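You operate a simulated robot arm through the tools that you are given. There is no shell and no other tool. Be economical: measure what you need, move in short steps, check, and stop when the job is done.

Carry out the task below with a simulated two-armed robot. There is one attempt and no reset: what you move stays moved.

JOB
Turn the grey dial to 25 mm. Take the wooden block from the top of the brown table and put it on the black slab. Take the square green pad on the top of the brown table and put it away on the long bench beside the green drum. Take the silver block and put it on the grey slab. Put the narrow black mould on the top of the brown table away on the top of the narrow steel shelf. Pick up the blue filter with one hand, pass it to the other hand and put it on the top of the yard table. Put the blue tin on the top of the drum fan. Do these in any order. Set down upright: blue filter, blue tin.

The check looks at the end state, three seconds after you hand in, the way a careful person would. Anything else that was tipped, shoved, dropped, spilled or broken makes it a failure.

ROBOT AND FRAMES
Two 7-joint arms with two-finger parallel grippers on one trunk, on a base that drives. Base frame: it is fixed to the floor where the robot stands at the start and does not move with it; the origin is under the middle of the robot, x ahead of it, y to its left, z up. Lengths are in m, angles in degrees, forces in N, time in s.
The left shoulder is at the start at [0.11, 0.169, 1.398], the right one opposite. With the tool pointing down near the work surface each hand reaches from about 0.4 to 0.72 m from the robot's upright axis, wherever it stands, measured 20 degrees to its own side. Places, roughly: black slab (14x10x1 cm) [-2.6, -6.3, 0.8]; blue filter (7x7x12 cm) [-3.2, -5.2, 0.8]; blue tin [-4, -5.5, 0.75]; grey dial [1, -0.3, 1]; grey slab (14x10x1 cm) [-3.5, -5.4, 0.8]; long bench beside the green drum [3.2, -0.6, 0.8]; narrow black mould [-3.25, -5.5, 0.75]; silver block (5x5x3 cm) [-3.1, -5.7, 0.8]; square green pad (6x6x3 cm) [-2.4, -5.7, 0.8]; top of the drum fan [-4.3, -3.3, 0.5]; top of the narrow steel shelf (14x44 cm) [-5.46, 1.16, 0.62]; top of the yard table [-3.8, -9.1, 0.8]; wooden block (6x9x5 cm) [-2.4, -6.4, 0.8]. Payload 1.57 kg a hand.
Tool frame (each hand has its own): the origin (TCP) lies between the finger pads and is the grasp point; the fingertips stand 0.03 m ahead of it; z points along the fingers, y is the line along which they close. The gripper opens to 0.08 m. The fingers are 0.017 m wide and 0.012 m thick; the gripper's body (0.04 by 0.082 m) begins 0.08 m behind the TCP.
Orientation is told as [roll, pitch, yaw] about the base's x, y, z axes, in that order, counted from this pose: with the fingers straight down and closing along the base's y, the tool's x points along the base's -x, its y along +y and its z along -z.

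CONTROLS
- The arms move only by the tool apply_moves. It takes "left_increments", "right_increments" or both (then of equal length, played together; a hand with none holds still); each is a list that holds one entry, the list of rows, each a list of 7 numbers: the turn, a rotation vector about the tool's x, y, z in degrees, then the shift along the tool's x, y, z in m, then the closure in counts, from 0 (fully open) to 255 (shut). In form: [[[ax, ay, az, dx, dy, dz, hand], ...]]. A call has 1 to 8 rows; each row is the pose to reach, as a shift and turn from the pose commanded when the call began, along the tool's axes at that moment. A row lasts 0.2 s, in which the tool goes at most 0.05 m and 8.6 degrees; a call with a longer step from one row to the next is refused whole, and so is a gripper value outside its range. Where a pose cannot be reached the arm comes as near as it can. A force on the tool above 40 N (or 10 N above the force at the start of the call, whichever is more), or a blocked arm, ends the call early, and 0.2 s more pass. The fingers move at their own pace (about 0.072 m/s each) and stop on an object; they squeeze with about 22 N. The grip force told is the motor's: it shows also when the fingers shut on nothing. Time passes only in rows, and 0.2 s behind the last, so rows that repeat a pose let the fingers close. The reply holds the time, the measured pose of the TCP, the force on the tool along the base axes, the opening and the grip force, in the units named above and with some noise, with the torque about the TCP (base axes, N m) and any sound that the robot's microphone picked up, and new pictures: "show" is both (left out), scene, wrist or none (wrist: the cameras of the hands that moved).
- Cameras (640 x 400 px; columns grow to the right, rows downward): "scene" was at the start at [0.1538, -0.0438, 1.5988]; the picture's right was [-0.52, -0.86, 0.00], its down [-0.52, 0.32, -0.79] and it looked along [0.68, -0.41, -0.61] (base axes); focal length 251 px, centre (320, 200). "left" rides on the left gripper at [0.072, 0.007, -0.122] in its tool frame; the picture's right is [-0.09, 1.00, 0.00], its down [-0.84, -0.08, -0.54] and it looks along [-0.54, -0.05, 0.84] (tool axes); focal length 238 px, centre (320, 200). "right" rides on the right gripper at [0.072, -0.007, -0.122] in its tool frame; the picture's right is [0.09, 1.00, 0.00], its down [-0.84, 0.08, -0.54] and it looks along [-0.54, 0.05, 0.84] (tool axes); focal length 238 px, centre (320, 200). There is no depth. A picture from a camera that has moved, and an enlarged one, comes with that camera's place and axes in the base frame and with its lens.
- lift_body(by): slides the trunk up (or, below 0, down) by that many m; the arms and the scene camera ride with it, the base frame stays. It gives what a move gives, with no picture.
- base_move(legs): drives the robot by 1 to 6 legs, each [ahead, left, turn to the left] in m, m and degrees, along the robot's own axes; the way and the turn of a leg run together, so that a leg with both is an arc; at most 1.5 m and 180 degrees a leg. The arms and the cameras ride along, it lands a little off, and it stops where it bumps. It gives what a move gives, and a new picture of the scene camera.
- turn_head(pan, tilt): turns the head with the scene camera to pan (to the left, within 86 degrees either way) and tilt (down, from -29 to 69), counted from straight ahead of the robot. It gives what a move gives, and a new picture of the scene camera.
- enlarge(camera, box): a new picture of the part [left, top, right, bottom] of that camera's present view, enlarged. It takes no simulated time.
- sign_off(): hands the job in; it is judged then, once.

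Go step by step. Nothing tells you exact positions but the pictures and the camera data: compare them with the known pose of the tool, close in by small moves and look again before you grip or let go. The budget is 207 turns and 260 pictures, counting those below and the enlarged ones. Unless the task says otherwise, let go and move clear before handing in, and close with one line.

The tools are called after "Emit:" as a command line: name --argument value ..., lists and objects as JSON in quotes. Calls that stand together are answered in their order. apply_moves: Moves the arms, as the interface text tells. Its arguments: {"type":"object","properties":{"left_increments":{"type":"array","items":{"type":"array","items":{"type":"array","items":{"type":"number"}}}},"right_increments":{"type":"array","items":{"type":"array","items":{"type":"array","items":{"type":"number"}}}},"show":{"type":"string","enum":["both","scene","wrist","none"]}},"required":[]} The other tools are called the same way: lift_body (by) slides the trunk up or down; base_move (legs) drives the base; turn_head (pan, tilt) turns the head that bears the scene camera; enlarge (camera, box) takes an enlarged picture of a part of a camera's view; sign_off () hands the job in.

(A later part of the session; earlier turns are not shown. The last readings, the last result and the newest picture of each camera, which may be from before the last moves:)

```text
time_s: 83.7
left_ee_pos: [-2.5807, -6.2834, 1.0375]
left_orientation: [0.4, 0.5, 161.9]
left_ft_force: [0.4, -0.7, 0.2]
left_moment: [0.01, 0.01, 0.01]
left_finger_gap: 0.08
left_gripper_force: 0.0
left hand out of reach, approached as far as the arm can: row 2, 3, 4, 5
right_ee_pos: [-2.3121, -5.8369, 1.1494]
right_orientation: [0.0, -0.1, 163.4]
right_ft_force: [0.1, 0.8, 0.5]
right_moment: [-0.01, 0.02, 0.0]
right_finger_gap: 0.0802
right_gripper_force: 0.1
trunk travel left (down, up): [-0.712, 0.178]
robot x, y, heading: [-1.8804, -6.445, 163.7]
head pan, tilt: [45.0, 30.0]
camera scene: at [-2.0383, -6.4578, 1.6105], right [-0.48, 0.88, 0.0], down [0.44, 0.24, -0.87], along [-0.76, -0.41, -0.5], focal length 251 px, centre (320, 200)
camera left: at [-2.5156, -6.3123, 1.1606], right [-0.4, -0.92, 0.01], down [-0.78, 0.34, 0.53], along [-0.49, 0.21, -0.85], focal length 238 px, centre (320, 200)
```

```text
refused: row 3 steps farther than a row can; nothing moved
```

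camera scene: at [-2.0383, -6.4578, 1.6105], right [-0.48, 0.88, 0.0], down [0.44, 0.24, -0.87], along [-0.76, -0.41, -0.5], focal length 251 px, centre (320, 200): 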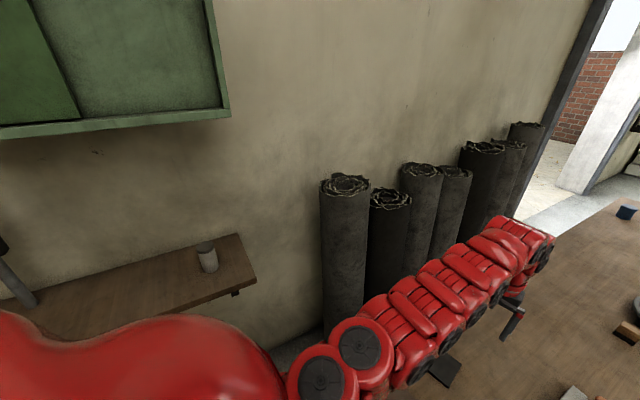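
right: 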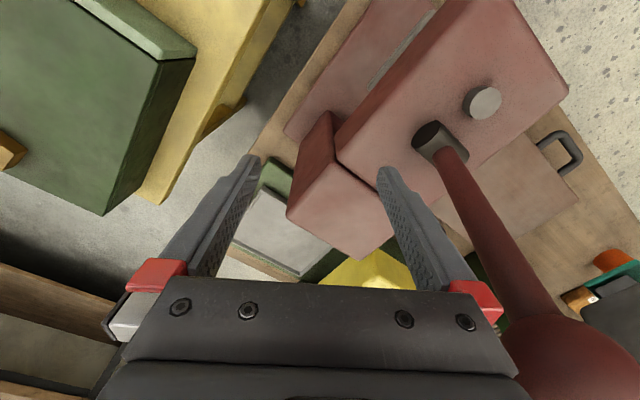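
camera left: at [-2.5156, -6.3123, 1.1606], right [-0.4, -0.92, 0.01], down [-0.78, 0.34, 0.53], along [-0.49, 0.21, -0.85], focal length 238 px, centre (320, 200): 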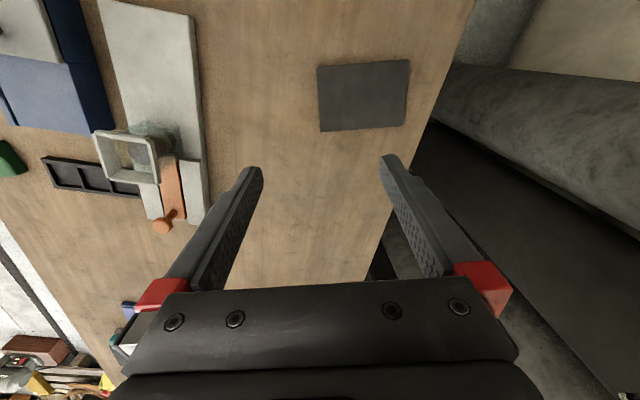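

Emit:
apply_moves --right_increments '[[[0, 0, 0, 0, 0, 0.04, 0], [0, 0, 0, 0, 0, 0.08, 0], [0, 0, 0, 0, 0, 0.13, 0], [0, 0, 0, 0, 0, 0.13, 0]]]' --left_increments '[[[0, 0, 0, 0, -0.035, -0.03, 0], [0, 0, 0, 0, -0.07, -0.06, 0], [0, 0, 0, 0.01, -0.1, -0.09, 0], [0, 0, 0, 0.01, -0.1, -0.09, 0]]]' --show "wrist"

```text
time_s: 84.7
left_ee_pos: [-2.51, -6.1929, 1.1265]
left_orientation: [0.3, 0.5, 162.2]
left_ft_force: [0.0, -0.6, -0.1]
left_moment: [-0.02, -0.02, 0.0]
left_finger_gap: 0.0802
left_gripper_force: 0.1
left hand out of reach, approached as far as the arm can: row 1, 2, 3, 4
right_ee_pos: [-2.3137, -5.8407, 1.0204]
right_orientation: [-0.1, 0.1, 163.4]
right_ft_force: [-0.2, 0.0, -0.2]
right_moment: [-0.01, -0.01, 0.0]
right_finger_gap: 0.08
right_gripper_force: 0.1
trunk travel left (down, up): [-0.712, 0.178]
robot x, y, heading: [-1.8813, -6.4421, 163.8]
head pan, tilt: [45.0, 30.0]
camera right: at [-2.2423, -5.856, 1.1424], right [-0.19, -0.98, 0.0], down [-0.83, 0.16, 0.54], along [-0.53, 0.11, -0.84], focal length 238 px, centre (320, 200)
camera left: at [-2.4453, -6.2199, 1.249], right [-0.39, -0.92, 0.01], down [-0.78, 0.34, 0.53], along [-0.49, 0.21, -0.85], focal length 238 px, centre (320, 200)
```

right: 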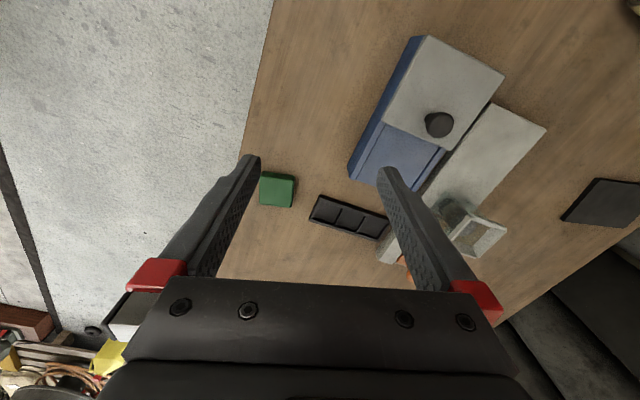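
left: 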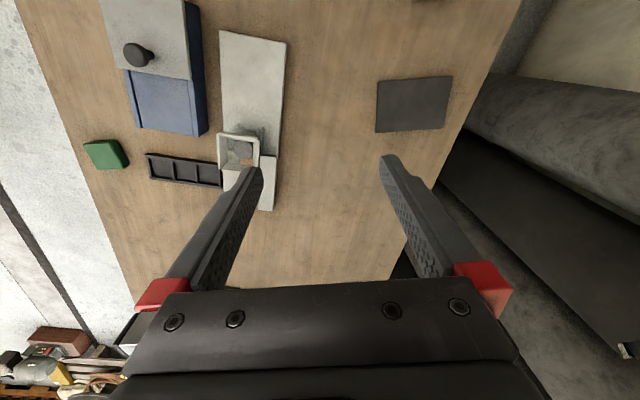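

Right arm works normally. I'll bring the left command back to its start-like pose to clear the wind-up, then descend there first.

Emit:
apply_moves --left_increments '[[[0, 0, -3, -0.005, -0.02, -0.04, 0], [0, 0, -7.3, -0.01, -0.04, -0.08, 0], [0, 0, -7.3, -0.018, -0.06, -0.12, 0], [0, 0, -7.3, -0.018, -0.079, -0.15, 0], [0, 0, -7.3, -0.018, -0.079, -0.15, 0]]]' --show "none"

Emit:
apply_moves --left_increments '[[[0, 0, 0, 0, 0, 0.04, 0], [0, 0, 0, 0, 0, 0.08, 0], [0, 0, 0, 0, 0, 0.12, 0], [0, 0, 0, 0, 0, 0.12, 0]]]' --show "none"

```text
time_s: 85.9
left_ee_pos: [-2.5134, -6.2101, 1.1712]
left_orientation: [0.2, 0.2, 169.4]
left_ft_force: [0.2, -1.3, -0.4]
left_moment: [-0.04, -0.03, 0.0]
left_finger_gap: 0.0801
left_gripper_force: 0.0
left hand out of reach, approached as far as the arm can: row 1, 2, 3, 4, 5
right_ee_pos: [-2.3144, -5.8413, 1.0208]
right_orientation: [0.0, 0.1, 163.5]
right_ft_force: [0.3, -0.2, 0.2]
right_moment: [0.04, 0.02, -0.03]
right_finger_gap: 0.08
right_gripper_force: 0.1
trunk travel left (down, up): [-0.712, 0.178]
robot x, y, heading: [-1.8838, -6.4429, 163.3]
head pan, tilt: [45.0, 30.0]
```

```text
time_s: 86.9
left_ee_pos: [-2.5107, -6.214, 1.051]
left_orientation: [0.5, 0.4, 169.3]
left_ft_force: [0.0, -0.9, -0.4]
left_moment: [-0.08, -0.01, -0.02]
left_finger_gap: 0.0799
left_gripper_force: 0.0
right_ee_pos: [-2.313, -5.8396, 1.0209]
right_orientation: [0.0, 0.1, 163.5]
right_ft_force: [-0.1, 0.3, -0.5]
right_moment: [0.01, -0.06, 0.03]
right_finger_gap: 0.0801
right_gripper_force: 0.0
trunk travel left (down, up): [-0.712, 0.178]
robot x, y, heading: [-1.88, -6.4385, 163.7]
head pan, tilt: [45.0, 30.0]
```

Descending works when extended. Next: shift left above the slab area, then go lower.

Emit:
apply_moves --left_increments '[[[0, 0, 0, 0, 0.04, 0, 0], [0, 0, 0, 0, 0.08, 0, 0], [0, 0, 0, 0, 0.12, 0.02, 0], [0, 0, 0, 0, 0.158, 0.04, 0], [0, 0, 0, 0, 0.158, 0.08, 0], [0, 0, 0, 0, 0.158, 0.12, 0], [0, 0, 0, 0, 0.158, 0.12, 0]]]' --show "wrist"

```text
time_s: 88.5
left_ee_pos: [-2.5398, -6.3752, 0.9321]
left_orientation: [0.4, 0.4, 169.3]
left_ft_force: [-0.7, -0.7, -0.5]
left_moment: [-0.02, -0.01, 0.01]
left_finger_gap: 0.08
left_gripper_force: 0.1
right_ee_pos: [-2.3133, -5.8399, 1.0207]
right_orientation: [0.1, 0.0, 163.5]
right_ft_force: [0.1, 0.3, -0.4]
right_moment: [0.01, 0.04, 0.0]
right_finger_gap: 0.0799
right_gripper_force: 0.1
trunk travel left (down, up): [-0.712, 0.178]
robot x, y, heading: [-1.8808, -6.4409, 163.5]
head pan, tilt: [45.0, 30.0]
camera left: at [-2.4707, -6.3924, 1.0556], right [-0.28, -0.96, 0.01], down [-0.81, 0.24, 0.54], along [-0.52, 0.14, -0.84], focal length 238 px, centre (320, 200)
```

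left: 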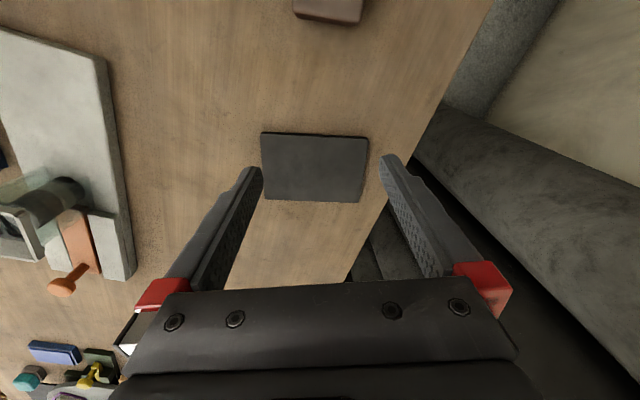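

Now pull back over the block while rotating toward its axis.

Emit:
apply_moves --left_increments '[[[0, 0, 0, 0.04, 0.004, 0.01, 0], [0, 0, 0, 0.08, 0.008, 0.02, 0], [0, 0, 0, 0.12, 0.012, 0.03, 0], [0, 0, 0, 0.142, 0.014, 0.03, 0], [0, 0, 6, 0.142, 0.014, 0.03, 0], [0, 0, 12, 0.142, 0.014, 0.03, 0], [0, 0, 12, 0.142, 0.014, 0.03, 0]]]' --show "wrist"

```text
time_s: 90.1
left_ee_pos: [-2.3895, -6.3965, 0.8948]
left_orientation: [0.1, 0.3, 157.2]
left_ft_force: [0.3, -0.5, 0.1]
left_moment: [0.0, 0.01, 0.01]
left_finger_gap: 0.0801
left_gripper_force: 0.0
left hand out of reach, approached as far as the arm can: row 1, 2, 3, 4, 5, 6, 7
right_ee_pos: [-2.3137, -5.84, 1.0214]
right_orientation: [0.0, 0.0, 163.5]
right_ft_force: [-0.9, 1.1, 0.8]
right_moment: [0.01, -0.01, -0.03]
right_finger_gap: 0.0804
right_gripper_force: 0.1
trunk travel left (down, up): [-0.712, 0.178]
robot x, y, heading: [-1.8858, -6.4399, 163.6]
head pan, tilt: [45.0, 30.0]
camera left: at [-2.3265, -6.4294, 1.0169], right [-0.47, -0.88, 0.0], down [-0.74, 0.4, 0.54], along [-0.48, 0.25, -0.84], focal length 238 px, centre (320, 200)
```

left: 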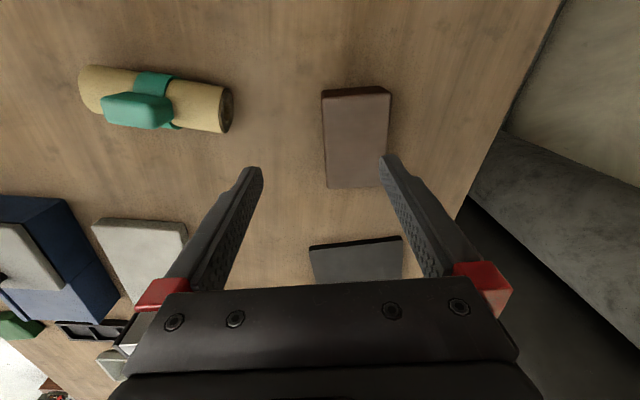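

Block's top is near z 0.80 (table about 0.75), centre about [-2.41, -6.426]. Centering and descending partway.

Emit:
apply_moves --left_increments '[[[0, 0, 0, -0.004, 0.02, 0.0, 0], [0, 0, 0, -0.007, 0.035, 0.0, 0], [0, 0, 0, -0.007, 0.035, 0.03, 0], [0, 0, 0, -0.007, 0.035, 0.05, 0], [0, 0, 0, -0.007, 0.035, 0.05, 0]]]' --show "wrist"

```text
time_s: 91.3
left_ee_pos: [-2.4092, -6.426, 0.8439]
left_orientation: [0.4, 0.4, 157.3]
left_ft_force: [0.2, 0.1, 0.6]
left_moment: [0.0, 0.02, -0.02]
left_finger_gap: 0.0801
left_gripper_force: 0.0
right_ee_pos: [-2.3141, -5.8413, 1.0213]
right_orientation: [0.0, 0.0, 163.6]
right_ft_force: [0.2, -0.4, -0.4]
right_moment: [-0.02, 0.02, 0.03]
right_finger_gap: 0.08
right_gripper_force: 0.0
trunk travel left (down, up): [-0.712, 0.178]
robot x, y, heading: [-1.8784, -6.4411, 163.6]
head pan, tilt: [45.0, 30.0]
camera left: at [-2.3458, -6.4584, 0.9668], right [-0.47, -0.88, 0.0], down [-0.75, 0.4, 0.53], along [-0.47, 0.25, -0.85], focal length 238 px, centre (320, 200)
```

left: 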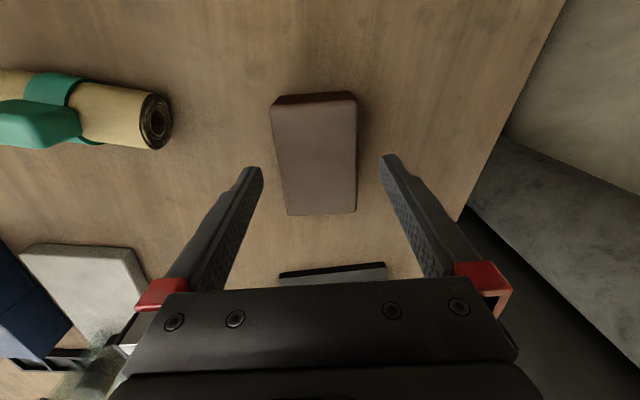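

Block is centred between the fingers. Descend and grip.

Emit:
apply_moves --left_increments '[[[0, 0, 0, 0, -0.003, 0.03, 0], [0, 0, 0, 0, -0.003, 0.052, 0], [0, 0, 0, 0, -0.003, 0.052, 0], [0, 0, 0, 0, -0.003, 0.052, 255], [0, 0, 0, 0, -0.003, 0.052, 255], [0, 0, 0, 0, -0.003, 0.052, 255]]]' --show "wrist"

```text
time_s: 92.7
left_ee_pos: [-2.4078, -6.4241, 0.7926]
left_orientation: [0.3, 0.4, 157.3]
left_ft_force: [0.6, -0.5, -0.7]
left_moment: [0.01, -0.14, -0.02]
left_finger_gap: 0.0597
left_gripper_force: 21.9
right_ee_pos: [-2.3147, -5.8411, 1.0212]
right_orientation: [0.0, 0.1, 163.5]
right_ft_force: [0.6, 0.1, 0.2]
right_moment: [0.01, 0.01, -0.02]
right_finger_gap: 0.0801
right_gripper_force: 0.1
trunk travel left (down, up): [-0.712, 0.178]
robot x, y, heading: [-1.8815, -6.4374, 163.7]
head pan, tilt: [45.0, 30.0]
camera left: at [-2.3454, -6.4571, 0.916], right [-0.47, -0.88, 0.0], down [-0.75, 0.4, 0.53], along [-0.47, 0.25, -0.85], focal length 238 px, centre (320, 200)
```

left: 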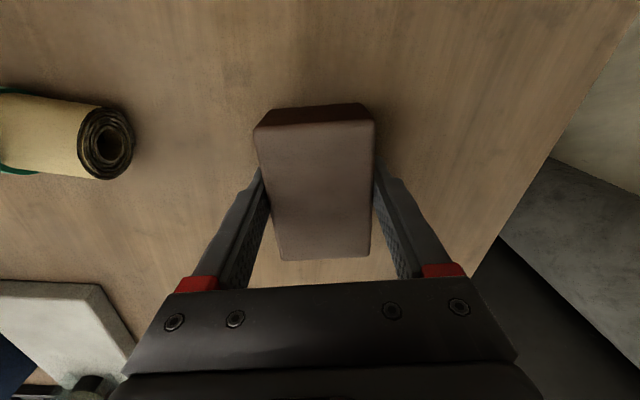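

Gripped. Lift and carry toward the slab, then check.

Emit:
apply_moves --left_increments '[[[0, 0, 0, 0, 0, -0.04, 255], [0, 0, 0, -0.02, 0, -0.07, 255], [0, 0, 0, -0.06, 0.002, -0.08, 255], [0, 0, 0, -0.1, 0.004, -0.08, 255], [0, 0, 0, -0.14, 0.005, -0.08, 255], [0, 0, 0, -0.17, 0.006, -0.08, 255], [0, 0, 0, -0.17, 0.006, -0.08, 255]]]' --show "wrist"

Emit:
turn_head --pan 15 --tilt 50

```text
time_s: 94.3
left_ee_pos: [-2.568, -6.362, 0.8709]
left_orientation: [0.4, 0.4, 157.3]
left_ft_force: [0.4, 0.4, -1.7]
left_moment: [-0.01, 0.0, 0.04]
left_finger_gap: 0.0599
left_gripper_force: 22.0
right_ee_pos: [-2.3144, -5.8412, 1.0216]
right_orientation: [0.0, 0.0, 163.6]
right_ft_force: [-0.4, -0.1, -0.3]
right_moment: [-0.02, 0.03, -0.01]
right_finger_gap: 0.0799
right_gripper_force: 0.1
trunk travel left (down, up): [-0.712, 0.178]
robot x, y, heading: [-1.8803, -6.4406, 163.3]
head pan, tilt: [45.0, 30.0]
camera left: at [-2.5053, -6.3953, 0.9948], right [-0.47, -0.88, 0.01], down [-0.74, 0.4, 0.53], along [-0.47, 0.25, -0.85], focal length 238 px, centre (320, 200)
```

left: 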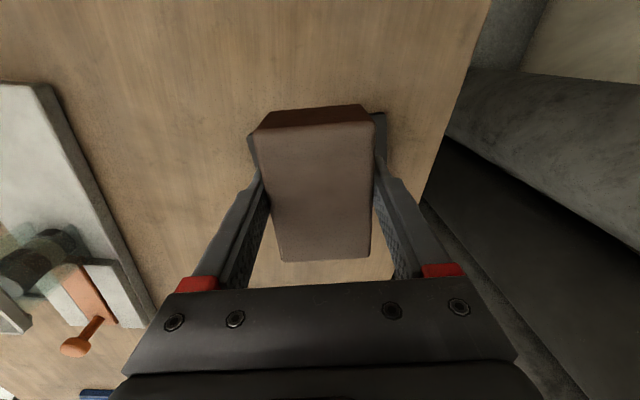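

```text
time_s: 95.2
left_ee_pos: [-2.5689, -6.3635, 0.8723]
left_orientation: [0.3, 0.6, 157.2]
left_ft_force: [-0.5, 0.2, -1.7]
left_moment: [0.0, -0.03, -0.02]
left_finger_gap: 0.0598
left_gripper_force: 21.9
right_ee_pos: [-2.313, -5.8401, 1.0201]
right_orientation: [0.1, 0.0, 163.5]
right_ft_force: [0.2, 0.0, -0.3]
right_moment: [0.01, 0.01, -0.01]
right_finger_gap: 0.08
right_gripper_force: 0.0
trunk travel left (down, up): [-0.712, 0.178]
robot x, y, heading: [-1.8799, -6.441, 163.7]
head pan, tilt: [15.0, 50.0]
camera scene: at [-2.0364, -6.4137, 1.581], right [0.02, 1.0, 0.0], down [0.77, -0.02, -0.64], along [-0.64, 0.02, -0.77], focal length 251 px, centre (320, 200)
```

scene: 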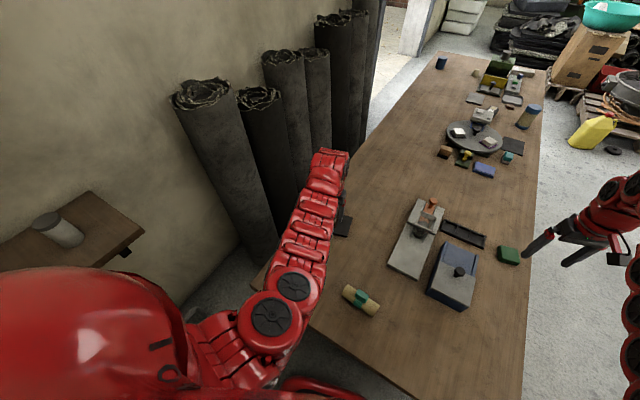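

Slab centre about [-2.604, -6.349], aligned at yaw ~161°. Move over and lower, then release.

Emit:
apply_moves --left_increments '[[[0, 0, -2, -0.02, 0, 0, 255], [0, 0, -3.7, -0.038, 0.001, 0, 255], [0, 0, -3.7, -0.038, 0.001, 0.03, 255], [0, 0, -3.7, -0.038, 0.001, 0.055, 255], [0, 0, -3.7, -0.038, 0.001, 0.062, 255], [0, 0, -3.7, -0.038, 0.001, 0.066, 255], [0, 0, -3.7, -0.038, 0.001, 0.066, 255]]]' --show "wrist"

```text
time_s: 96.8
left_ee_pos: [-2.5791, -6.3584, 0.8176]
left_orientation: [0.5, 0.5, 160.9]
left_ft_force: [0.5, 0.1, -2.2]
left_moment: [0.01, 0.03, -0.01]
left_finger_gap: 0.0598
left_gripper_force: 22.1
left hand out of reach, approached as far as the arm can: row 2, 3, 4, 5, 6, 7
right_ee_pos: [-2.3145, -5.8407, 1.0207]
right_orientation: [0.0, 0.1, 163.5]
right_ft_force: [0.6, -0.1, -0.4]
right_moment: [0.0, 0.02, -0.06]
right_finger_gap: 0.0798
right_gripper_force: 0.1
trunk travel left (down, up): [-0.712, 0.178]
robot x, y, heading: [-1.883, -6.4457, 163.6]
head pan, tilt: [15.0, 50.0]
camera left: at [-2.5137, -6.3875, 0.9399], right [-0.41, -0.91, 0.01], down [-0.77, 0.35, 0.53], along [-0.49, 0.22, -0.85], focal length 238 px, centre (320, 200)
```

left: 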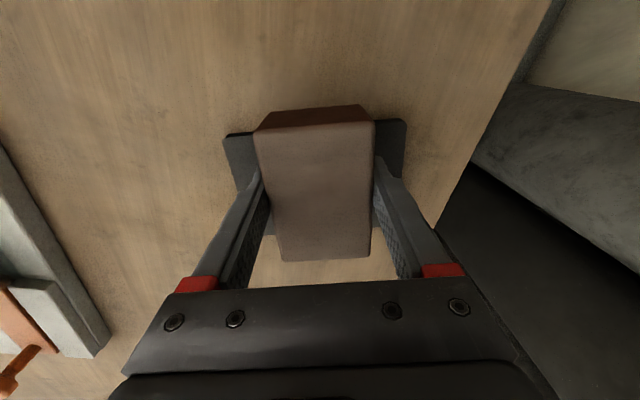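

At maximum reach. I'll raise the hand, lower the trunk, then finish the approach.

Emit:
apply_moves --left_increments '[[[0, 0, 0, 0, 0, -0.04, 255], [0, 0, 0, 0, 0, -0.08, 255], [0, 0, 0, 0, 0, -0.1, 255], [0, 0, 0, 0, 0, -0.1, 255]]]' --show "none"

Emit:
lift_body --by -0.09

```text
time_s: 97.8
left_ee_pos: [-2.5781, -6.358, 0.9191]
left_orientation: [0.2, 0.6, 161.0]
left_ft_force: [0.3, 0.6, -0.9]
left_moment: [0.03, 0.02, -0.01]
left_finger_gap: 0.0598
left_gripper_force: 22.1
right_ee_pos: [-2.3145, -5.8402, 1.0196]
right_orientation: [0.0, 0.0, 163.5]
right_ft_force: [0.8, 0.5, 0.1]
right_moment: [0.0, 0.02, -0.01]
right_finger_gap: 0.0799
right_gripper_force: 0.0
trunk travel left (down, up): [-0.712, 0.178]
robot x, y, heading: [-1.8853, -6.4398, 163.6]
head pan, tilt: [15.0, 50.0]
```

```text
time_s: 99.1
left_ee_pos: [-2.5778, -6.3585, 0.8287]
left_orientation: [0.3, 0.6, 161.0]
left_ft_force: [0.1, 0.4, -1.4]
left_moment: [0.0, -0.02, 0.03]
left_finger_gap: 0.0598
left_gripper_force: 22.6
right_ee_pos: [-2.3137, -5.8413, 0.931]
right_orientation: [0.0, -0.1, 163.6]
right_ft_force: [0.4, 1.1, 0.6]
right_moment: [-0.02, 0.01, 0.02]
right_finger_gap: 0.0799
right_gripper_force: 0.1
trunk travel left (down, up): [-0.622, 0.268]
robot x, y, heading: [-1.88, -6.4396, 163.5]
head pan, tilt: [15.0, 50.0]
```

Emit:
apply_moves --left_increments '[[[0, 0, 0, -0.015, 0, 0, 255], [0, 0, 0, -0.028, 0, 0.0, 255], [0, 0, 0, -0.028, 0, 0.015, 255], [0, 0, 0, -0.028, 0, 0.022, 255], [0, 0, 0, -0.028, 0, 0.025, 255], [0, 0, 0, -0.028, 0, 0.025, 255]]]' --show "wrist"

```text
time_s: 100.5
left_ee_pos: [-2.5966, -6.3529, 0.8047]
left_orientation: [0.4, 0.5, 160.9]
left_ft_force: [0.2, -0.3, -1.6]
left_moment: [-0.05, 0.01, -0.01]
left_finger_gap: 0.0596
left_gripper_force: 22.3
left hand out of reach, approached as far as the arm can: row 3, 4, 5, 6
right_ee_pos: [-2.3138, -5.8394, 0.9308]
right_orientation: [0.0, -0.1, 163.5]
right_ft_force: [-0.7, 0.2, 0.1]
right_moment: [0.03, -0.01, 0.05]
right_finger_gap: 0.08
right_gripper_force: 0.0
trunk travel left (down, up): [-0.622, 0.268]
robot x, y, heading: [-1.8828, -6.4448, 163.5]
head pan, tilt: [15.0, 50.0]
camera left: at [-2.5312, -6.3813, 0.927], right [-0.41, -0.91, 0.01], down [-0.77, 0.35, 0.53], along [-0.49, 0.22, -0.85], focal length 238 px, centre (320, 200)
```

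left: 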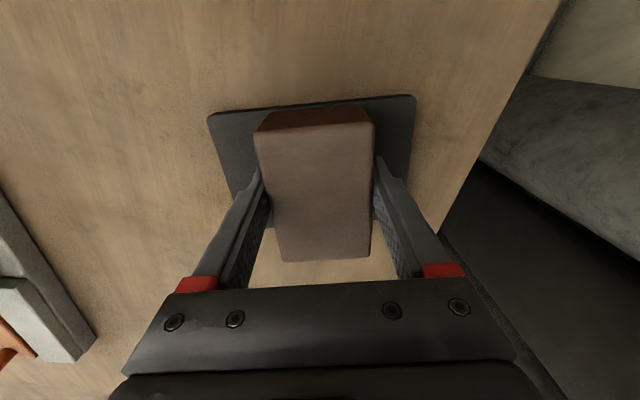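

Centred within a centimetre and nearly touching; ease down a few mm with the trunk and release.

Emit:
lift_body --by -0.003

Emit:
apply_moves --left_increments '[[[0, 0, 0, 0, 0, 0, 180], [0, 0, 0, 0, 0, 0, 0], [0, 0, 0, 0, 0, 0, 0], [0, 0, 0, 0, 0, -0.03, 0], [0, 0, 0, 0, 0, -0.07, 0], [0, 0, 0, 0, 0, -0.11, 0], [0, 0, 0, 0, 0, -0.15, 0], [0, 0, 0, 0, 0, -0.15, 0]]]' --show "wrist"

```text
time_s: 101.0
left_ee_pos: [-2.5962, -6.3531, 0.8041]
left_orientation: [0.5, 0.4, 161.0]
left_ft_force: [0.0, -1.4, 12.7]
left_moment: [0.19, -0.55, 0.01]
left_finger_gap: 0.0597
left_gripper_force: 22.1
right_ee_pos: [-2.314, -5.8407, 0.9278]
right_orientation: [0.0, 0.1, 163.5]
right_ft_force: [0.1, -0.1, -0.2]
right_moment: [-0.02, -0.02, 0.01]
right_finger_gap: 0.0801
right_gripper_force: 0.0
trunk travel left (down, up): [-0.619, 0.271]
robot x, y, heading: [-1.8799, -6.442, 163.7]
head pan, tilt: [15.0, 50.0]
```

```text
time_s: 102.8
left_ee_pos: [-2.5977, -6.3502, 0.9508]
left_orientation: [0.4, 0.4, 161.0]
left_ft_force: [0.8, 0.1, -0.3]
left_moment: [-0.01, -0.02, -0.01]
left_finger_gap: 0.0801
left_gripper_force: 0.0
right_ee_pos: [-2.3136, -5.8405, 0.9273]
right_orientation: [0.0, 0.2, 163.6]
right_ft_force: [-0.2, -1.1, 0.1]
right_moment: [-0.01, -0.01, 0.01]
right_finger_gap: 0.0802
right_gripper_force: 0.1
trunk travel left (down, up): [-0.619, 0.271]
robot x, y, heading: [-1.8821, -6.439, 163.4]
head pan, tilt: [15.0, 50.0]
camera left: at [-2.5336, -6.3793, 1.0733], right [-0.41, -0.91, 0.01], down [-0.77, 0.35, 0.53], along [-0.49, 0.22, -0.85], focal length 238 px, centre (320, 200)
```

left: 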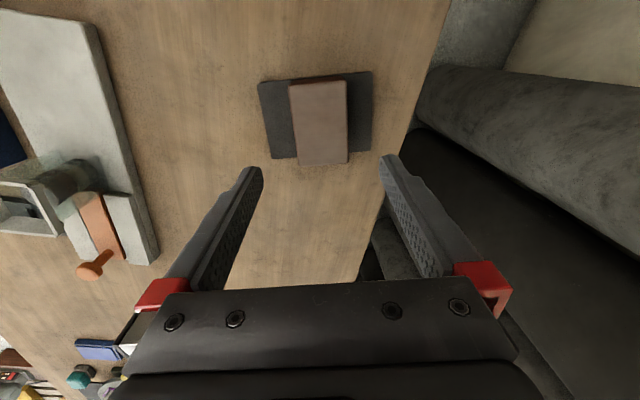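

Block is on the black slab. Next I raise the trunk and go round to the front of the table for the silver block and grey slab.

Emit:
lift_body --by 0.2

Emit:
base_move --legs '[[0, 0, -15], [0, -1.05, 0], [0, 0, 90], [0, -1.4, 0]]'

Emit:
turn_head --pan 0 --tilt 45

```text
time_s: 105.0
left_ee_pos: [-2.5988, -6.3503, 1.1503]
left_orientation: [0.3, 0.6, 161.0]
left_ft_force: [0.2, -0.1, -0.2]
left_moment: [-0.01, -0.03, 0.01]
left_finger_gap: 0.08
left_gripper_force: 0.0
right_ee_pos: [-2.314, -5.8413, 1.1276]
right_orientation: [0.0, 0.0, 163.5]
right_ft_force: [0.3, 0.0, -0.4]
right_moment: [0.02, 0.0, 0.03]
right_finger_gap: 0.0798
right_gripper_force: 0.2
trunk travel left (down, up): [-0.819, 0.071]
robot x, y, heading: [-1.8796, -6.445, 163.7]
head pan, tilt: [15.0, 50.0]
```

```text
time_s: 121.8
left_ee_pos: [-2.8159, -5.4724, 1.1493]
left_orientation: [0.4, 0.4, -124.1]
left_ft_force: [0.0, 0.5, 0.1]
left_moment: [0.0, 0.0, 0.0]
left_finger_gap: 0.0802
left_gripper_force: 0.2
right_ee_pos: [-3.2356, -5.0649, 1.1277]
right_orientation: [-0.1, 0.0, -121.6]
right_ft_force: [1.0, 0.0, 0.0]
right_moment: [0.0, -0.04, 0.0]
right_finger_gap: 0.0799
right_gripper_force: 0.2
trunk travel left (down, up): [-0.819, 0.071]
robot x, y, heading: [-2.5487, -4.8056, -121.4]
head pan, tilt: [15.0, 50.0]
camera scene: at [-2.6086, -4.9454, 1.688], right [-0.96, 0.28, 0.0], down [0.22, 0.73, -0.64], along [-0.18, -0.62, -0.77], focal length 251 px, centre (320, 200)
```

scene: 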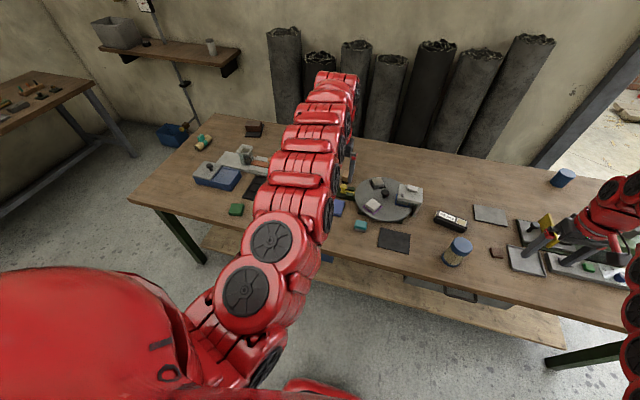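

```text
time_s: 122.5
left_ee_pos: [-2.816, -5.4731, 1.1501]
left_orientation: [0.4, 0.5, -124.0]
left_ft_force: [0.0, 0.1, -0.2]
left_moment: [-0.01, -0.01, -0.01]
left_finger_gap: 0.0798
left_gripper_force: 0.2
right_ee_pos: [-3.2362, -5.066, 1.1268]
right_orientation: [0.0, -0.1, -121.7]
right_ft_force: [0.6, 0.1, 0.2]
right_moment: [-0.02, -0.03, 0.01]
right_finger_gap: 0.0801
right_gripper_force: 0.0
trunk travel left (down, up): [-0.819, 0.071]
robot x, y, heading: [-2.5447, -4.8044, -121.5]
head pan, tilt: [0.0, 45.0]
camera scene: at [-2.6295, -4.9407, 1.6949], right [-0.85, 0.52, 0.0], down [0.37, 0.6, -0.71], along [-0.37, -0.6, -0.71], focal length 251 px, centre (320, 200)
```

scene: 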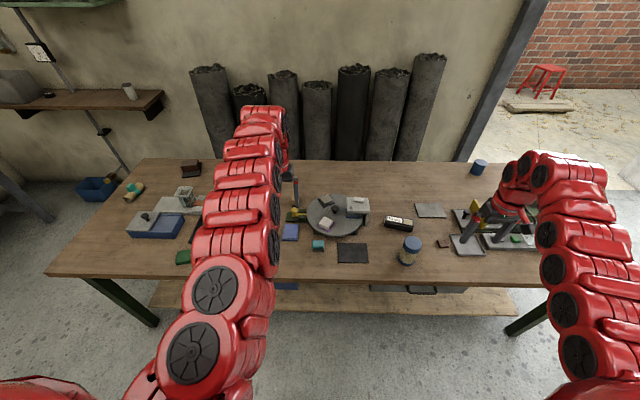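

Enlarging the middle and right of the table to identify items.

Emit:
enlarge --camera "scene" --box '[270, 150, 450, 280]'

Emit:
enlarge --camera "scene" --box '[390, 140, 570, 270]'

```text
3.08 times, centred on (360, 215) of scene
camera zoom: at [-2.6295, -4.9407, 1.6949], right [-0.85, 0.52, 0.0], down [0.37, 0.6, -0.71], along [-0.37, -0.6, -0.71], focal length 771 px, centre (197, 154)
```

zoom: 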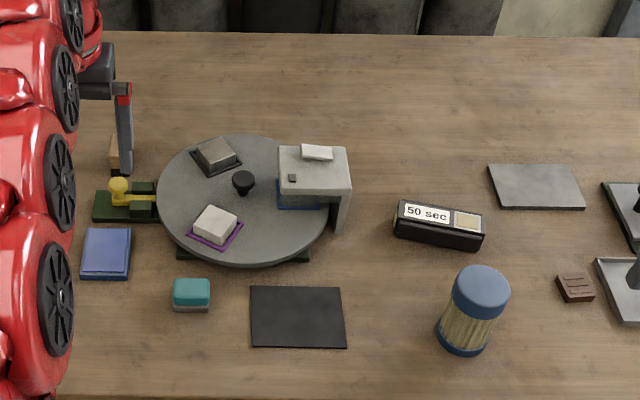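

```text
3.08 times, centred on (480, 205) of scene
camera zoom: at [-2.6295, -4.9407, 1.6949], right [-0.85, 0.52, 0.0], down [0.37, 0.6, -0.71], along [-0.37, -0.6, -0.71], focal length 771 px, centre (-172, 185)
```

zoom: 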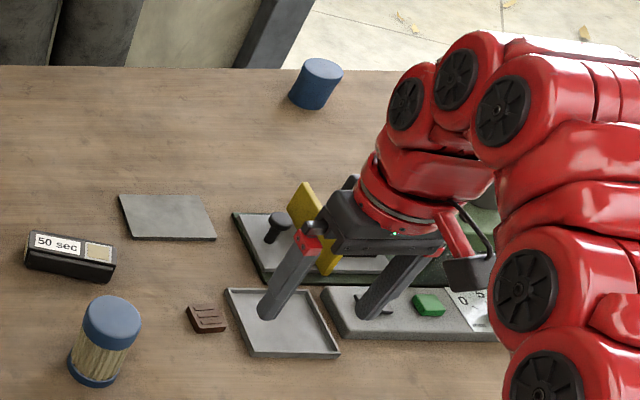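

I'd like a closer look at the black candidates (the "50 sec" box, the three-cell tray), to decide which is the mould.

Emit:
enlarge --camera "scene" --box '[370, 195, 450, 265]'

Emit:
turn_head --pan 25 --tilt 48

Emit:
enlarge --camera "scene" --box '[180, 100, 420, 260]'

```text
5.71 times, centred on (410, 230) of scene
camera zoom: at [-2.6295, -4.9407, 1.6949], right [-0.85, 0.52, 0.0], down [0.37, 0.6, -0.71], along [-0.37, -0.6, -0.71], focal length 1433 px, centre (-194, 29)
```

zoom: 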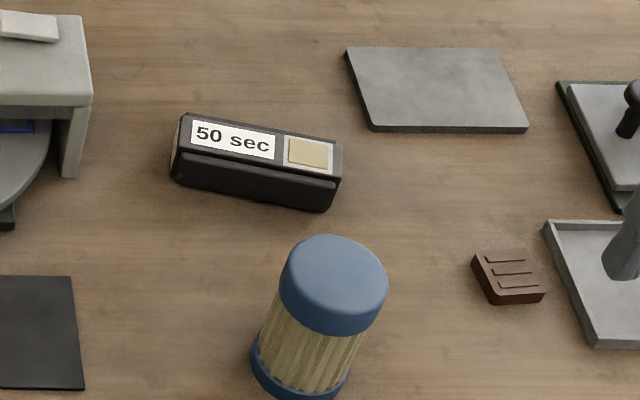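

```text
time_s: 123.4
left_ee_pos: [-2.8161, -5.4727, 1.1498]
left_orientation: [0.5, 0.6, -124.0]
left_ft_force: [0.7, 0.7, -0.2]
left_moment: [0.0, 0.01, -0.02]
left_finger_gap: 0.0803
left_gripper_force: 0.0
right_ee_pos: [-3.2345, -5.0667, 1.1269]
right_orientation: [0.0, 0.0, -121.5]
right_ft_force: [-0.2, 0.7, -0.1]
right_moment: [0.0, -0.01, 0.0]
right_finger_gap: 0.0797
right_gripper_force: 0.0
trunk travel left (down, up): [-0.819, 0.071]
robot x, y, heading: [-2.546, -4.805, -121.6]
head pan, tilt: [25.0, 48.0]
camera scene: at [-2.596, -4.9497, 1.6907], right [-0.99, 0.12, 0.0], down [0.09, 0.74, -0.67], along [-0.08, -0.66, -0.74], focal length 251 px, centre (320, 200)
```

scene: 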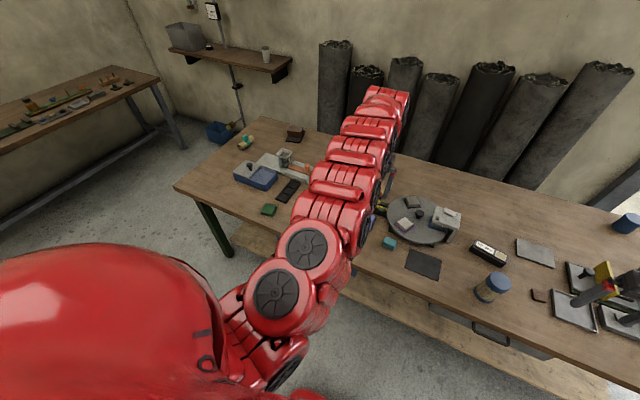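

```text
2.50 times, centred on (300, 180) of scene
camera zoom: at [-2.596, -4.9497, 1.6907], right [-0.99, 0.12, 0.0], down [0.09, 0.74, -0.67], along [-0.08, -0.66, -0.74], focal length 627 px, centre (370, 250)
```

zoom: 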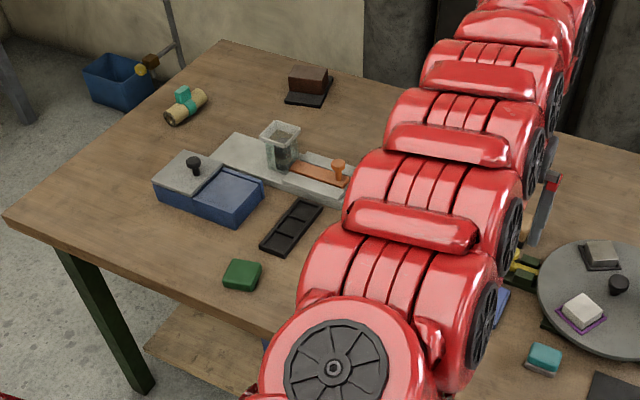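

The "50 sec" box best fits the listed mould location, and the silver block sits on the back-left of the turntable. I'll drive closer to take the silver block with the right hand.

Emit:
base_move --legs '[[0, 0.2, 0], [0.31, 0, 0]]'

Emit:
turn_head --pan -10 --tilt 60

```text
time_s: 126.7
left_ee_pos: [-2.8038, -5.8371, 1.1505]
left_orientation: [0.4, 0.3, -124.2]
left_ft_force: [0.1, -0.2, 0.2]
left_moment: [-0.01, -0.03, 0.0]
left_finger_gap: 0.0799
left_gripper_force: 0.1
right_ee_pos: [-3.2225, -5.4279, 1.1286]
right_orientation: [-0.1, 0.0, -121.7]
right_ft_force: [1.0, -0.4, -0.5]
right_moment: [-0.02, 0.02, 0.0]
right_finger_gap: 0.0801
right_gripper_force: 0.0
trunk travel left (down, up): [-0.819, 0.071]
robot x, y, heading: [-2.5315, -5.1736, -121.5]
head pan, tilt: [25.0, 48.0]
camera scene: at [-2.5832, -5.3131, 1.6909], right [-0.99, 0.12, 0.0], down [0.09, 0.74, -0.67], along [-0.08, -0.67, -0.74], focal length 251 px, centre (320, 200)
```

scene: 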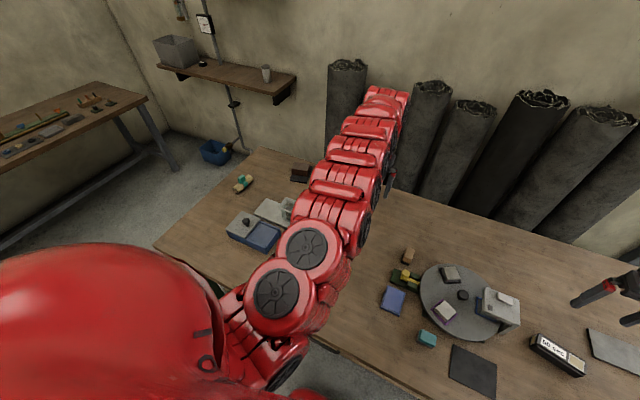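

```text
time_s: 127.7
left_ee_pos: [-2.8044, -5.8355, 1.1512]
left_orientation: [0.4, 0.4, -124.2]
left_ft_force: [-0.3, 0.9, 0.7]
left_moment: [0.03, -0.02, 0.0]
left_finger_gap: 0.0802
left_gripper_force: 0.0
right_ee_pos: [-3.2237, -5.4289, 1.1281]
right_orientation: [0.0, -0.1, -121.7]
right_ft_force: [-0.4, -0.8, -0.4]
right_moment: [0.03, 0.01, -0.02]
right_finger_gap: 0.08
right_gripper_force: 0.0
trunk travel left (down, up): [-0.819, 0.071]
robot x, y, heading: [-2.5347, -5.1671, -121.6]
head pan, tilt: [-10.0, 60.0]
camera scene: at [-2.6186, -5.2854, 1.6755], right [-0.75, 0.66, 0.0], down [0.57, 0.65, -0.5], along [-0.33, -0.37, -0.87], focal length 251 px, centre (320, 200)
```

scene: 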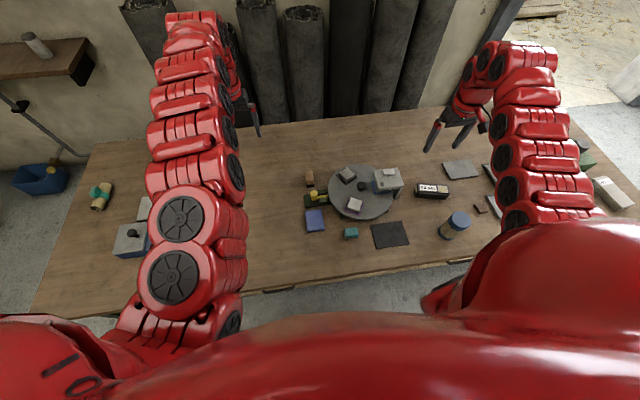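

Moving in 4 cm more and bringing the right hand above the silver block at safe height.

Emit:
base_move --legs '[[0.04, 0, 0]]'

Emit:
apply_moves --right_increments '[[[0, 0, 0, -0.015, 0.032, 0.018, 0], [0, 0, 0, -0.03, 0.064, 0.036, 0], [0, 0, 0, -0.045, 0.096, 0.055, 0], [0, 0, 0, -0.06, 0.128, 0.075, 0], [0, 0, 0, -0.075, 0.16, 0.095, 0], [0, 0, 0, -0.09, 0.192, 0.115, 0], [0, 0, 0, -0.104, 0.222, 0.13, 0], [0, 0, 0, -0.104, 0.222, 0.13, 0]]]' --show "wrist"

```text
time_s: 128.6
left_ee_pos: [-2.8218, -5.8659, 1.1552]
left_orientation: [0.4, 0.2, -124.1]
left_ft_force: [0.5, 0.6, 0.3]
left_moment: [0.02, 0.06, 0.01]
left_finger_gap: 0.0801
left_gripper_force: 0.0
right_ee_pos: [-3.2401, -5.4573, 1.1302]
right_orientation: [0.1, -0.2, -121.8]
right_ft_force: [0.9, -0.4, 0.8]
right_moment: [0.01, 0.03, -0.03]
right_finger_gap: 0.0801
right_gripper_force: 0.0
trunk travel left (down, up): [-0.819, 0.071]
robot x, y, heading: [-2.5541, -5.1991, -121.7]
head pan, tilt: [-10.0, 60.0]
camera scene: at [-2.6353, -5.3126, 1.6762], right [-0.75, 0.66, 0.0], down [0.57, 0.65, -0.5], along [-0.33, -0.38, -0.86], focal length 251 px, centre (320, 200)
```

scene: 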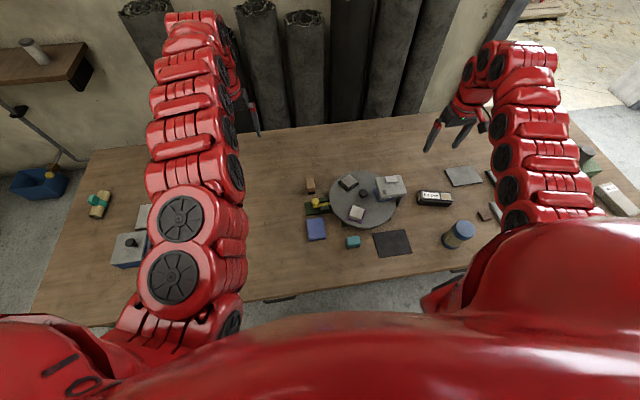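

```text
time_s: 130.4
left_ee_pos: [-2.8256, -5.868, 1.1509]
left_orientation: [0.4, 0.5, -124.2]
left_ft_force: [0.1, -1.0, -0.2]
left_moment: [-0.01, -0.01, 0.02]
left_finger_gap: 0.0799
left_gripper_force: 0.1
right_ee_pos: [-3.1087, -5.6652, 0.9993]
right_orientation: [0.0, 0.0, -121.8]
right_ft_force: [0.7, -0.1, -0.6]
right_moment: [-0.07, 0.0, 0.01]
right_finger_gap: 0.0796
right_gripper_force: 0.0
trunk travel left (down, up): [-0.819, 0.071]
robot x, y, heading: [-2.5539, -5.1998, -121.5]
head pan, tilt: [-10.0, 60.0]
camera right: at [-3.0758, -5.6015, 1.1207], right [0.89, -0.45, 0.0], down [-0.38, -0.75, 0.54], along [-0.24, -0.48, -0.84], focal length 238 px, centre (320, 200)
```

right: 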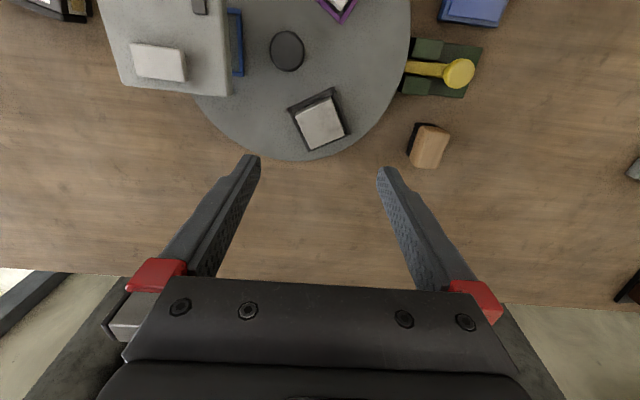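

Block is square-on at about -6° in world; I'll rotate the hand +26° and lower to z 0.92, centred at about [-3.111, -5.673].

Emit:
apply_moves --right_increments '[[[0, 0, -7, 0.003, 0.0, 0.02, 0], [0, 0, -14, 0.007, 0.002, 0.04, 0], [0, 0, -20, 0.007, 0.002, 0.06, 0], [0, 0, -26, 0.007, 0.002, 0.08, 0], [0, 0, -26, 0.007, 0.002, 0.08, 0]]]' --show "wrist"

```text
time_s: 131.6
left_ee_pos: [-2.8249, -5.8698, 1.1518]
left_orientation: [0.4, 0.5, -124.1]
left_ft_force: [-1.1, 0.5, 0.4]
left_moment: [0.0, 0.0, -0.04]
left_finger_gap: 0.08
left_gripper_force: 0.0
right_ee_pos: [-3.1051, -5.6599, 0.9193]
right_orientation: [0.0, 0.1, -95.8]
right_ft_force: [0.0, -0.9, -0.2]
right_moment: [0.03, 0.01, -0.02]
right_finger_gap: 0.0796
right_gripper_force: 0.0
trunk travel left (down, up): [-0.819, 0.071]
robot x, y, heading: [-2.5539, -5.2012, -121.3]
head pan, tilt: [-10.0, 60.0]
camera right: at [-3.1025, -5.5894, 1.0404], right [1.0, -0.01, 0.0], down [-0.01, -0.84, 0.54], along [0.0, -0.54, -0.84], focal length 238 px, centre (320, 200)
```

right: 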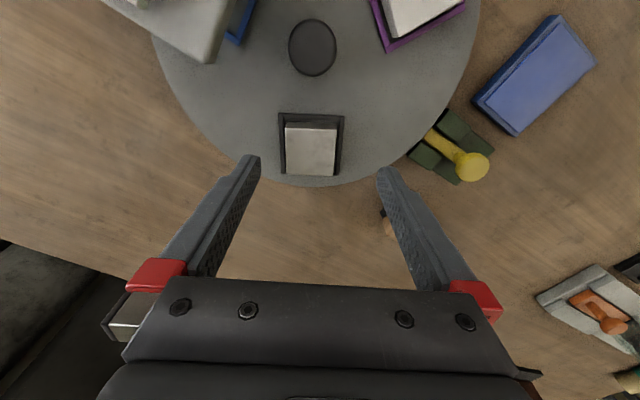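

Aligned. Centre and lower partway, then check.

Emit:
apply_moves --right_increments '[[[0, 0, 0, -0.0185, -0.004, 0.0, 0], [0, 0, 0, -0.0185, -0.004, 0.03, 0], [0, 0, 0, -0.0185, -0.004, 0.055, 0], [0, 0, 0, -0.0185, -0.004, 0.055, 0]]]' --show "wrist"

```text
time_s: 132.6
left_ee_pos: [-2.8247, -5.8704, 1.1501]
left_orientation: [0.3, 0.3, -124.2]
left_ft_force: [0.0, 1.0, 0.4]
left_moment: [-0.01, 0.02, -0.03]
left_finger_gap: 0.0799
left_gripper_force: 0.0
right_ee_pos: [-3.0975, -5.6636, 0.8904]
right_orientation: [-0.2, 0.1, -95.7]
right_ft_force: [-0.5, -0.3, -0.5]
right_moment: [0.02, -0.02, -0.01]
right_finger_gap: 0.0801
right_gripper_force: 0.0
right hand out of reach, approached as far as the arm can: row 1, 2, 3, 4
trunk travel left (down, up): [-0.819, 0.071]
robot x, y, heading: [-2.5516, -5.2045, -121.6]
head pan, tilt: [-10.0, 60.0]
camera right: at [-3.0957, -5.5929, 1.0128], right [1.0, -0.01, 0.0], down [-0.01, -0.84, 0.54], along [-0.01, -0.54, -0.84], focal length 238 px, centre (320, 200)
```

right: 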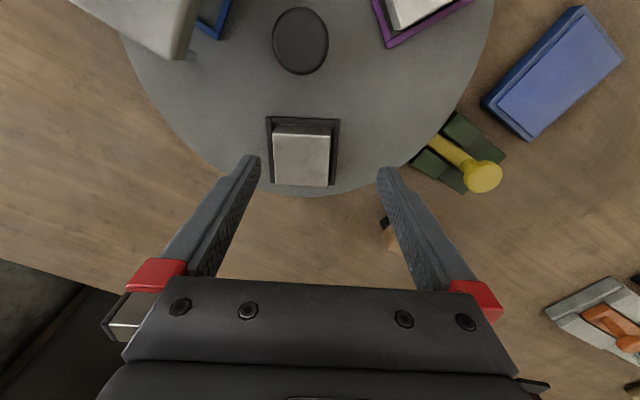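

Reach limit because the trunk is high. Raise hand, lower trunk.

Emit:
apply_moves --right_increments '[[[0, 0, 0, 0, 0.0, -0.05, 0], [0, 0, 0, 0, 0, -0.1, 0], [0, 0, 0, 0, 0, -0.15, 0], [0, 0, 0, 0, 0, -0.18, 0], [0, 0, 0, 0, 0, -0.18, 0]]]' --show "none"

Emit:
lift_body --by -0.18

Emit:
apply_moves --right_increments '[[[0, 0, 0, -0.015, -0.015, 0.0, 0], [0, 0, 0, -0.015, -0.015, 0.02, 0], [0, 0, 0, -0.015, -0.015, 0.02, 0]]]' --show "wrist"

```text
time_s: 133.8
left_ee_pos: [-2.8252, -5.8698, 1.1512]
left_orientation: [0.3, 0.6, -124.3]
left_ft_force: [0.0, 0.0, 0.2]
left_moment: [-0.01, -0.01, 0.02]
left_finger_gap: 0.08
left_gripper_force: 0.1
right_ee_pos: [-3.0999, -5.6623, 1.0696]
right_orientation: [0.1, 0.1, -95.8]
right_ft_force: [0.6, 1.0, -0.3]
right_moment: [0.03, -0.02, -0.02]
right_finger_gap: 0.0801
right_gripper_force: 0.0
trunk travel left (down, up): [-0.819, 0.071]
robot x, y, heading: [-2.5506, -5.2004, -121.7]
head pan, tilt: [-10.0, 60.0]
```

```text
time_s: 135.8
left_ee_pos: [-2.8254, -5.87, 0.9706]
left_orientation: [0.3, 0.4, -124.3]
left_ft_force: [0.0, 0.2, -0.6]
left_moment: [0.02, 0.0, 0.01]
left_finger_gap: 0.08
left_gripper_force: 0.1
right_ee_pos: [-3.0993, -5.6634, 0.8915]
right_orientation: [0.1, 0.1, -95.7]
right_ft_force: [0.8, 1.0, 0.2]
right_moment: [0.01, 0.01, 0.02]
right_finger_gap: 0.08
right_gripper_force: 0.1
trunk travel left (down, up): [-0.639, 0.251]
robot x, y, heading: [-2.5493, -5.2043, -121.4]
head pan, tilt: [-10.0, 60.0]
```

```text
time_s: 136.6
left_ee_pos: [-2.8241, -5.8707, 0.9702]
left_orientation: [0.2, 0.5, -124.2]
left_ft_force: [-0.2, 0.4, -0.4]
left_moment: [0.0, 0.0, -0.01]
left_finger_gap: 0.08
left_gripper_force: 0.1
right_ee_pos: [-3.1152, -5.6756, 0.8718]
right_orientation: [-0.1, 0.0, -95.7]
right_ft_force: [-0.4, -0.4, 1.1]
right_moment: [-0.02, 0.03, 0.0]
right_finger_gap: 0.08
right_gripper_force: 0.0
trunk travel left (down, up): [-0.639, 0.251]
robot x, y, heading: [-2.5503, -5.2005, -121.4]
head pan, tilt: [-10.0, 60.0]
camera right: at [-3.1133, -5.6057, 0.9926], right [1.0, -0.01, 0.0], down [-0.01, -0.84, 0.54], along [0.0, -0.54, -0.84], focal length 238 px, centre (320, 200)
```

right: 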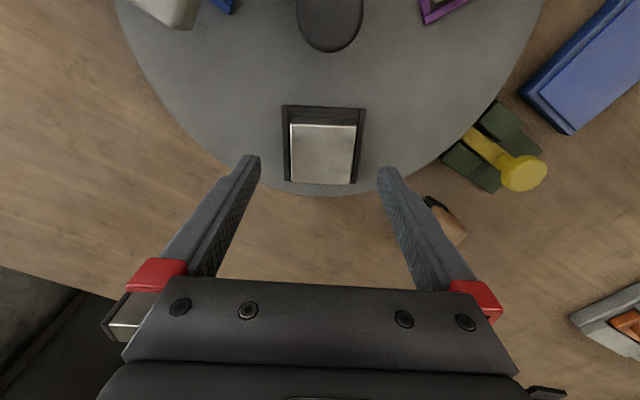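

Emit:
enlarge --camera "right" --box '[260, 85, 390, 205]'

```text
3.33 times, centred on (325, 145) of right
camera zoom: at [-3.1133, -5.6057, 0.9926], right [1.0, -0.01, 0.0], down [-0.01, -0.84, 0.54], along [0.0, -0.54, -0.84], focal length 794 px, centre (303, 383)
```

zoom: 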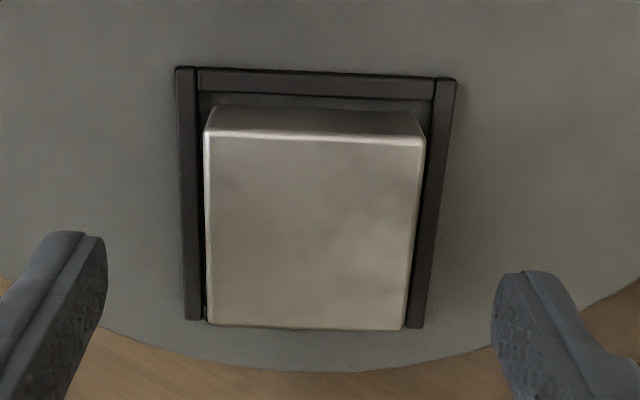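

The block stands above a low three-sided frame. Descend so the tips stay above the lip and grip.

Emit:
apply_moves --right_increments '[[[0, 0, 0, 0, 0.002, 0.02, 0], [0, 0, 0, 0, 0.002, 0.039, 0], [0, 0, 0, 0, 0.002, 0.039, 0], [0, 0, 0, 0, 0.002, 0.039, 255], [0, 0, 0, 0, 0.002, 0.039, 255], [0, 0, 0, 0, 0.002, 0.039, 255]]]' --show "wrist"

```text
time_s: 138.0
left_ee_pos: [-2.825, -5.8697, 0.9713]
left_orientation: [0.3, 0.5, -124.2]
left_ft_force: [0.3, 0.3, 0.2]
left_moment: [0.01, 0.01, 0.02]
left_finger_gap: 0.0798
left_gripper_force: 0.0
right_ee_pos: [-3.1149, -5.6753, 0.832]
right_orientation: [-0.1, 0.0, -95.8]
right_ft_force: [-0.5, -0.2, 0.0]
right_moment: [-0.24, -0.02, 0.01]
right_finger_gap: 0.0646
right_gripper_force: 45.2
trunk travel left (down, up): [-0.639, 0.251]
robot x, y, heading: [-2.5548, -5.201, -121.6]
head pan, tilt: [-10.0, 60.0]
camera right: at [-3.1121, -5.6052, 0.9538], right [1.0, -0.01, 0.0], down [-0.01, -0.84, 0.54], along [0.0, -0.54, -0.84], focal length 238 px, centre (320, 200)
```

right: 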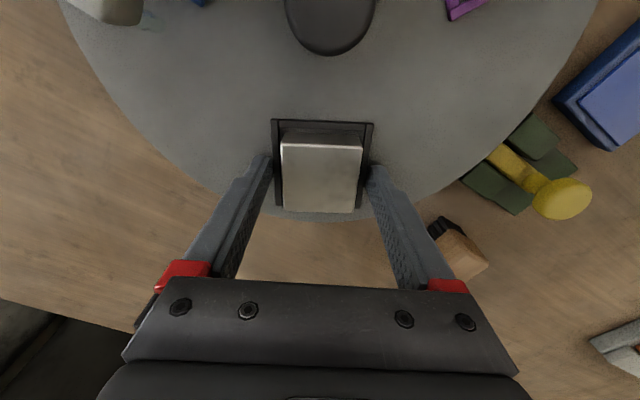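

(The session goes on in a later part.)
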